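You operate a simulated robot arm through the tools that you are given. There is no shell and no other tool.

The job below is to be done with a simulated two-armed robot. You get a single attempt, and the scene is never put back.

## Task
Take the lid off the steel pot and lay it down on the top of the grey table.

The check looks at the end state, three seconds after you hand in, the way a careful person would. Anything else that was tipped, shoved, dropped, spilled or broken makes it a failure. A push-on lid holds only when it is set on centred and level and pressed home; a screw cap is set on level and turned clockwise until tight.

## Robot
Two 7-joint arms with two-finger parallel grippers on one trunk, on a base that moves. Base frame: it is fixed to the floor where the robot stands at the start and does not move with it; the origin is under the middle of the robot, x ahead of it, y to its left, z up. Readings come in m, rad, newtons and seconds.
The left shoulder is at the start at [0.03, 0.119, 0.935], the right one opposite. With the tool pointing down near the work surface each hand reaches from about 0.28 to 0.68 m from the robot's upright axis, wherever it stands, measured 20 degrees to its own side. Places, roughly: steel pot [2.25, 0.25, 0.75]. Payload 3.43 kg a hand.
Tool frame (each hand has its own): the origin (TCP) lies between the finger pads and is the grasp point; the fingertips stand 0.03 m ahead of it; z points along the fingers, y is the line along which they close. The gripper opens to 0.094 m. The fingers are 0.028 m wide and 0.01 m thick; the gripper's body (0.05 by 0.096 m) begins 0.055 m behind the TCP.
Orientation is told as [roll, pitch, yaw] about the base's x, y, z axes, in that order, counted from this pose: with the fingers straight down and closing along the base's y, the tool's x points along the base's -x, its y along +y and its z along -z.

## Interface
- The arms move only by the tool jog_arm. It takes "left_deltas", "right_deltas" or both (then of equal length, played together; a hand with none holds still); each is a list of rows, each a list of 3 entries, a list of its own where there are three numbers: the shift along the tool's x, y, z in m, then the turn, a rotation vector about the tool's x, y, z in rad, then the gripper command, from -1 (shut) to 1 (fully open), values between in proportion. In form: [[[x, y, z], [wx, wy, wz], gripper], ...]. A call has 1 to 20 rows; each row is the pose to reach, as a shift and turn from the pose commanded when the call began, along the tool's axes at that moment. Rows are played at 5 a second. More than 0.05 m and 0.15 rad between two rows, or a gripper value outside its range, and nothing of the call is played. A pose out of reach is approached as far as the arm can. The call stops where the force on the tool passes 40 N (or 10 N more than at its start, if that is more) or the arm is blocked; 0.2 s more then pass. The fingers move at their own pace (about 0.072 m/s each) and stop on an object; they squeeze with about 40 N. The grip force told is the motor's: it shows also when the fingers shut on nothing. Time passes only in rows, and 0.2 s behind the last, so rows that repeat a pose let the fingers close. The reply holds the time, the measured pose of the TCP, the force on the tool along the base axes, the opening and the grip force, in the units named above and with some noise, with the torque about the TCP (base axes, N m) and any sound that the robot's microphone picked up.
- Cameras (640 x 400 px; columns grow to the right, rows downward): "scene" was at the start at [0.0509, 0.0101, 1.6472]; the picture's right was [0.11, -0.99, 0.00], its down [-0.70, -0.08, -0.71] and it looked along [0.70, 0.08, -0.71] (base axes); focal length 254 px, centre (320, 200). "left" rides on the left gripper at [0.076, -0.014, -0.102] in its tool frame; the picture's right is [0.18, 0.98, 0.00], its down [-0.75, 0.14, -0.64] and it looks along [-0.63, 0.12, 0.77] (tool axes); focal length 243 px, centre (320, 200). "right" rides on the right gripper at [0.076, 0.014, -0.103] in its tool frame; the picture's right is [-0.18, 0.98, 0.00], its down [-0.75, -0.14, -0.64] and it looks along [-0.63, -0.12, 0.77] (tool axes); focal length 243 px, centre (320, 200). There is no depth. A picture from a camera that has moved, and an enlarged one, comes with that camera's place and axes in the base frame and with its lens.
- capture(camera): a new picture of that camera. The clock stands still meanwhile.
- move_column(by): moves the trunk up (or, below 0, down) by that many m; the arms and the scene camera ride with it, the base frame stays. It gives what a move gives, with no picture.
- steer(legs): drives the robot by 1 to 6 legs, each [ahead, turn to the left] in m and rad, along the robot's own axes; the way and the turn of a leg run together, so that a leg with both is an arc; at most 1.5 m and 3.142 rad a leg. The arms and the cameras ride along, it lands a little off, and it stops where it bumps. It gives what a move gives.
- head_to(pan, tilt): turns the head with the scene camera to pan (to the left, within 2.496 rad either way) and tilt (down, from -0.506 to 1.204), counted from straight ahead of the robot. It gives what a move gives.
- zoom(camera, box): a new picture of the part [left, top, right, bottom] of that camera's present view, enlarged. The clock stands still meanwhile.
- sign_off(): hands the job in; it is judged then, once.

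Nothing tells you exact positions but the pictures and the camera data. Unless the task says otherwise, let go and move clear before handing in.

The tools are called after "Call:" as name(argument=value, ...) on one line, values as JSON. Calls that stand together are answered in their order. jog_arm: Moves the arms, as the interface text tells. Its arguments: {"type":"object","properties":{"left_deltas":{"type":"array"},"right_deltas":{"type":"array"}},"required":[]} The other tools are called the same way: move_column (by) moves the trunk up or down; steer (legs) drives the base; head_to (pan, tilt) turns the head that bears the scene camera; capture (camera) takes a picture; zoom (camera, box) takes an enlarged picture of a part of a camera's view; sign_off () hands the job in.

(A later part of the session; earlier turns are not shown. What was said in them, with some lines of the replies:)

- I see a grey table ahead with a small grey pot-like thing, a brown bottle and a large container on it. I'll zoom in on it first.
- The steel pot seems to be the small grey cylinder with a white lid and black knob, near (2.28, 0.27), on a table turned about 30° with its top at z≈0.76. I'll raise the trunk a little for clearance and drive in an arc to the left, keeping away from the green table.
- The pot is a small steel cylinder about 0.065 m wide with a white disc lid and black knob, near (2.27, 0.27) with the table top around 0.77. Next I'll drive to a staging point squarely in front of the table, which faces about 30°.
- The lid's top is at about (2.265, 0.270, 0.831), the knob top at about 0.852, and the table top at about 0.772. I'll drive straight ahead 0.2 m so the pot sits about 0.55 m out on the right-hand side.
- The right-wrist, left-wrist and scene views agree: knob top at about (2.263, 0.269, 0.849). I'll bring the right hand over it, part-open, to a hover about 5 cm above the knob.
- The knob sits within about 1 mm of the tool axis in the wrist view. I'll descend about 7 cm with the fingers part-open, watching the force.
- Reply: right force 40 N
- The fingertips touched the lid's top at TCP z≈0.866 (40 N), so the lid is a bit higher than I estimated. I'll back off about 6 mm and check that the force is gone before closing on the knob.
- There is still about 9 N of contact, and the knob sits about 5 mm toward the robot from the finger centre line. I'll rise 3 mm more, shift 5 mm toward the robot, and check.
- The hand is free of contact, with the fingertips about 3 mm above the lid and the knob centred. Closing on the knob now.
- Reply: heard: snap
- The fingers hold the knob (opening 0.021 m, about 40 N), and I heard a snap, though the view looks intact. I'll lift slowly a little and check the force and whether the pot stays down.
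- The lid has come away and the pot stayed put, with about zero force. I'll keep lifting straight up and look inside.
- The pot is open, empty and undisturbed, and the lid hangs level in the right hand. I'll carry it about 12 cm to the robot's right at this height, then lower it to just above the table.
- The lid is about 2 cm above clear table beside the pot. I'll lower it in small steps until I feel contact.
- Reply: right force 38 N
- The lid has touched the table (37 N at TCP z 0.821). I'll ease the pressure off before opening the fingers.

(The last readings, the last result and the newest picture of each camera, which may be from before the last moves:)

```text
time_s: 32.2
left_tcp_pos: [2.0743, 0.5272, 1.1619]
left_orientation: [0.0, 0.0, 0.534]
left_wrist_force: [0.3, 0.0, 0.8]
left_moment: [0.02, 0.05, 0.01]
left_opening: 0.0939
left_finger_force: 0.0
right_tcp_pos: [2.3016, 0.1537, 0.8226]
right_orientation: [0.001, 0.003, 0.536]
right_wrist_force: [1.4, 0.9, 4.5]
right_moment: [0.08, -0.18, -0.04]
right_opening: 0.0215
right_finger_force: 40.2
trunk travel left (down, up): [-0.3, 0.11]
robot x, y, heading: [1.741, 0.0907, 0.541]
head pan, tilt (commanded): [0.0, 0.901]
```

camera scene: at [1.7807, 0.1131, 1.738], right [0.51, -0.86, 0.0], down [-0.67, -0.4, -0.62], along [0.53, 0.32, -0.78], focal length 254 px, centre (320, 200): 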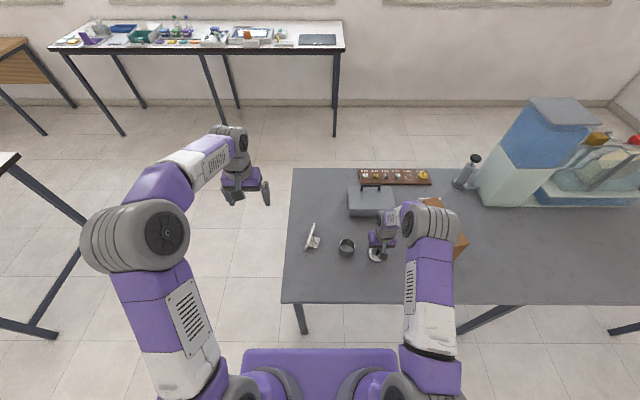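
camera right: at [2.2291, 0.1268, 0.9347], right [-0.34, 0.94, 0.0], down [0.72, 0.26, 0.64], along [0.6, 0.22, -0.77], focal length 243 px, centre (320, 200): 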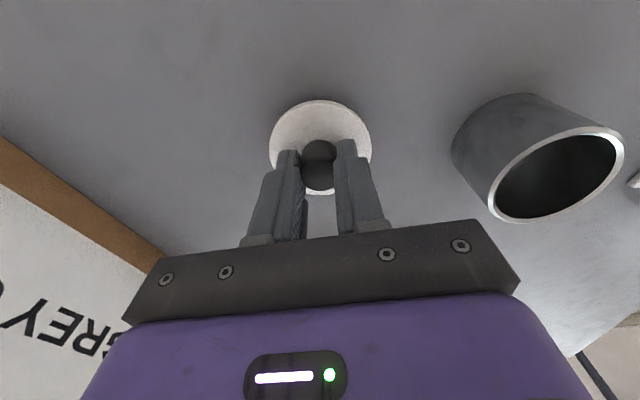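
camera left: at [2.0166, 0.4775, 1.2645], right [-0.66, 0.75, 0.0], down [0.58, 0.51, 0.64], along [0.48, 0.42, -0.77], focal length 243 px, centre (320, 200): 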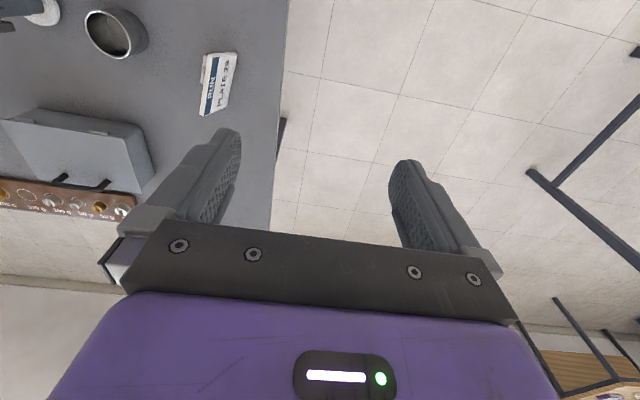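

The pressure is down to about 4.5 N and the lid still rests on the table. I'll open the fingers gently, only part way.

Call:
jog_arm(right_deltas=[[[0, 0, 0], [0, 0, 0], -0.45], [[0, 0, 0], [0, 0, 0], -0.3], [[0, 0, 0], [0, 0, 0], -0.15], [[0, 0, 0], [0, 0, 0], 0.0], [[0, 0, 0], [0, 0, 0], 0.0]])

Call:
zoom(camera="right", box=[240, 60, 400, 210])

```text
time_s: 33.4
left_tcp_pos: [2.0757, 0.5272, 1.1613]
left_orientation: [0.0, 0.0, 0.531]
left_wrist_force: [0.1, 1.0, 0.3]
left_moment: [0.0, 0.02, 0.01]
left_opening: 0.0942
left_finger_force: 0.0
right_tcp_pos: [2.3024, 0.1535, 0.8224]
right_orientation: [0.0, -0.001, 0.535]
right_wrist_force: [-0.4, 0.3, 0.7]
right_moment: [0.02, -0.01, 0.0]
right_opening: 0.0472
right_finger_force: 0.0
trunk travel left (down, up): [-0.3, 0.11]
robot x, y, heading: [1.7401, 0.0922, 0.535]
head pan, tilt (commanded): [0.0, 0.901]
```

```text
2.67 times, centred on (320, 135) of right
camera zoom: at [2.229, 0.1267, 0.9259], right [-0.34, 0.94, 0.0], down [0.72, 0.26, 0.64], along [0.6, 0.22, -0.77], focal length 647 px, centre (320, 373)
```

zoom: 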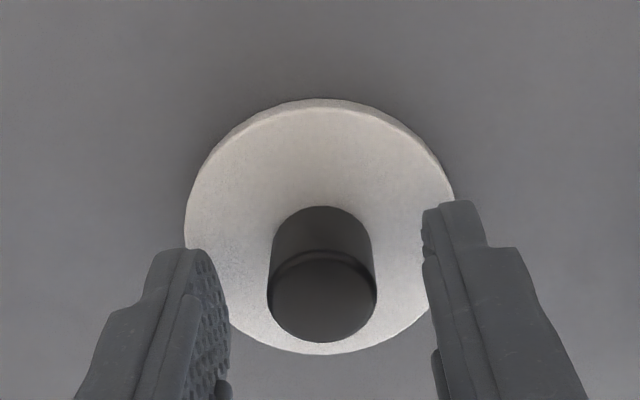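

The lid is released and lying on the table. I'll raise the hand straight up and then look again.

Call:
jog_arm(right_deltas=[[[0, 0, -0.01], [0, 0, 0], 0.0], [[0, 0, -0.03], [0, 0, 0], 0.0], [[0, 0, -0.06], [0, 0, 0], 0.0], [[0, 0, -0.1], [0, 0, 0], 0.0], [[0, 0, -0.14], [0, 0, 0], 0.0], [[0, 0, -0.18], [0, 0, 0], 0.0], [[0, 0, -0.22], [0, 0, 0], 0.0], [[0, 0, -0.26], [0, 0, 0], 0.0], [[0, 0, -0.3], [0, 0, 0], 0.0], [[0.04, 0, -0.33], [0, 0, 0], 0.0], [[0.08, 0, -0.33], [0, 0, 0], 0.0], [[0.12, 0, -0.33], [0, 0, 0], 0.0], [[0.16, 0, -0.33], [0, 0, 0], 0.0]])

Call:
capture(camera="scene")

Call:
capture(camera="right")

Call:
capture(camera="left")

```text
time_s: 36.2
left_tcp_pos: [2.0747, 0.527, 1.1618]
left_orientation: [0.001, 0.0, 0.534]
left_wrist_force: [-0.5, -0.6, -0.4]
left_moment: [0.0, 0.0, 0.0]
left_opening: 0.0941
left_finger_force: 0.1
right_tcp_pos: [2.1633, 0.071, 1.1543]
right_orientation: [0.0, -0.002, 0.535]
right_wrist_force: [-0.1, -0.4, 0.3]
right_moment: [0.05, 0.01, -0.02]
right_opening: 0.0471
right_finger_force: 0.0
trunk travel left (down, up): [-0.3, 0.11]
robot x, y, heading: [1.7402, 0.0928, 0.539]
head pan, tilt (commanded): [0.0, 0.901]
```

```text
taken
camera scene: at [1.7794, 0.112, 1.7381], right [0.51, -0.86, 0.0], down [-0.67, -0.4, -0.62], along [0.54, 0.32, -0.78], focal length 254 px, centre (320, 200)
```

scene: 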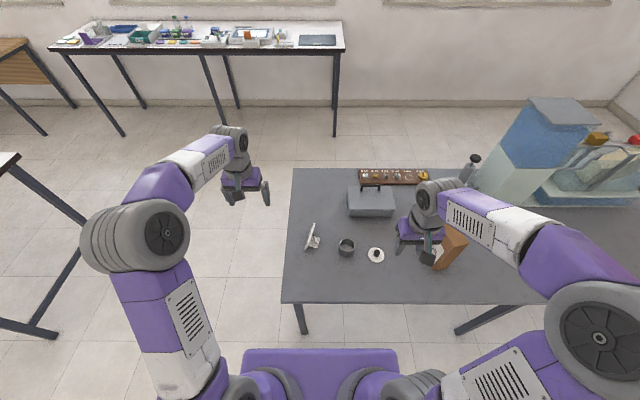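

```text
taken
camera right: at [2.0901, 0.0438, 1.2569], right [-0.34, 0.94, 0.0], down [0.72, 0.26, 0.64], along [0.6, 0.22, -0.77], focal length 243 px, centre (320, 200)
```

right: 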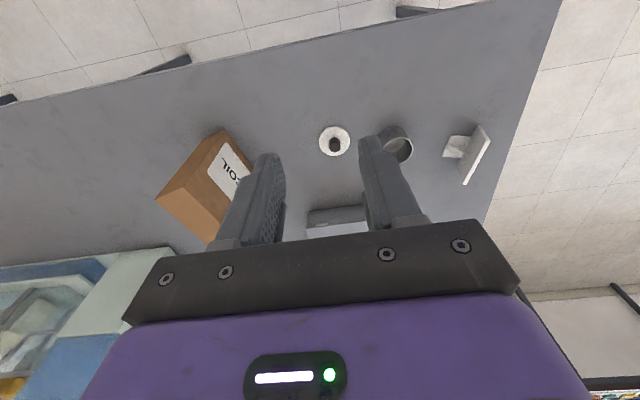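

```text
taken
camera left: at [2.0156, 0.4767, 1.265], right [-0.66, 0.75, 0.0], down [0.58, 0.5, 0.64], along [0.48, 0.42, -0.77], focal length 243 px, centre (320, 200)
```

left: 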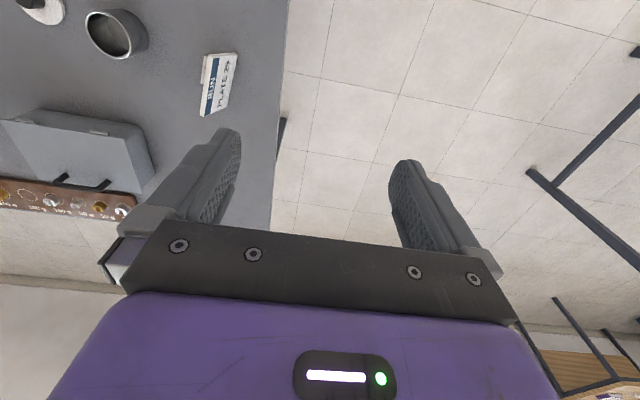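

Call:
zoom(camera="scene", box=[290, 160, 450, 285])

Call:
zoom(camera="right", box=[290, 105, 390, 168])

```text
3.20 times, centred on (370, 222) of scene
camera zoom: at [1.7794, 0.112, 1.7381], right [0.51, -0.86, 0.0], down [-0.67, -0.4, -0.62], along [0.54, 0.32, -0.78], focal length 814 px, centre (160, 128)
```

zoom: 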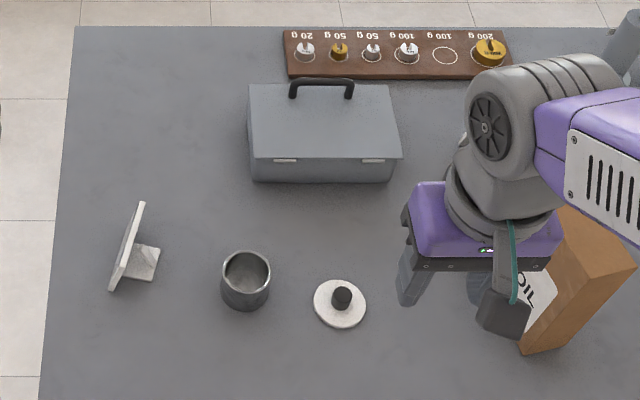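

```text
6.35 times, centred on (340, 136) of right
camera zoom: at [2.0901, 0.0438, 1.2569], right [-0.34, 0.94, 0.0], down [0.72, 0.26, 0.64], along [0.6, 0.22, -0.77], focal length 1540 px, centre (193, 603)
```

zoom: 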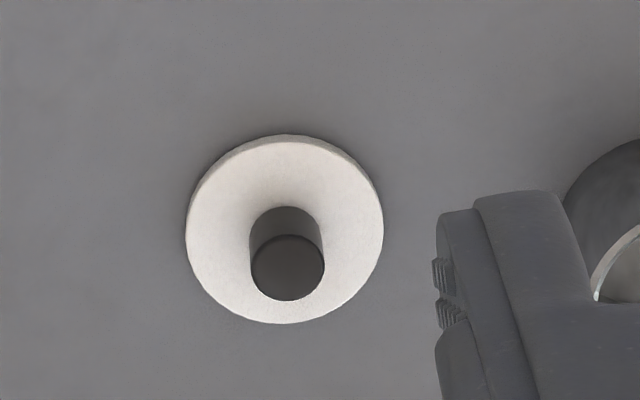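

The lid lies flat on the grey table beside the open, upright pot. The sign, tin box, weights and brown box all look as they did before, and both hands are well clear, so I'm handing in.

Call:
sign_off()

```text
The job is handed in.
```

The lid is off the steel pot and lying flat on the grey table, about 12 cm to the right of the pot as seen from the robot. I let go and raised the hand well clear before handing in.

- **Pot:** it stayed upright and did not move when the lid came off. It was empty, so nothing spilled.
- **Other items:** the sign, tin box, weights and brown box looked undisturbed in the final pictures.
- **Contact on the lid:** the fingers pressed on it with about 40 N while I was lowering them onto the knob. It touched the table at about 37 N when set down, before I eased off.
- **Snap:** there was one snap sound as the fingers closed on the knob. The lid and knob looked intact afterwards. The sound was probably the lid coming loose, but I could not confirm that.
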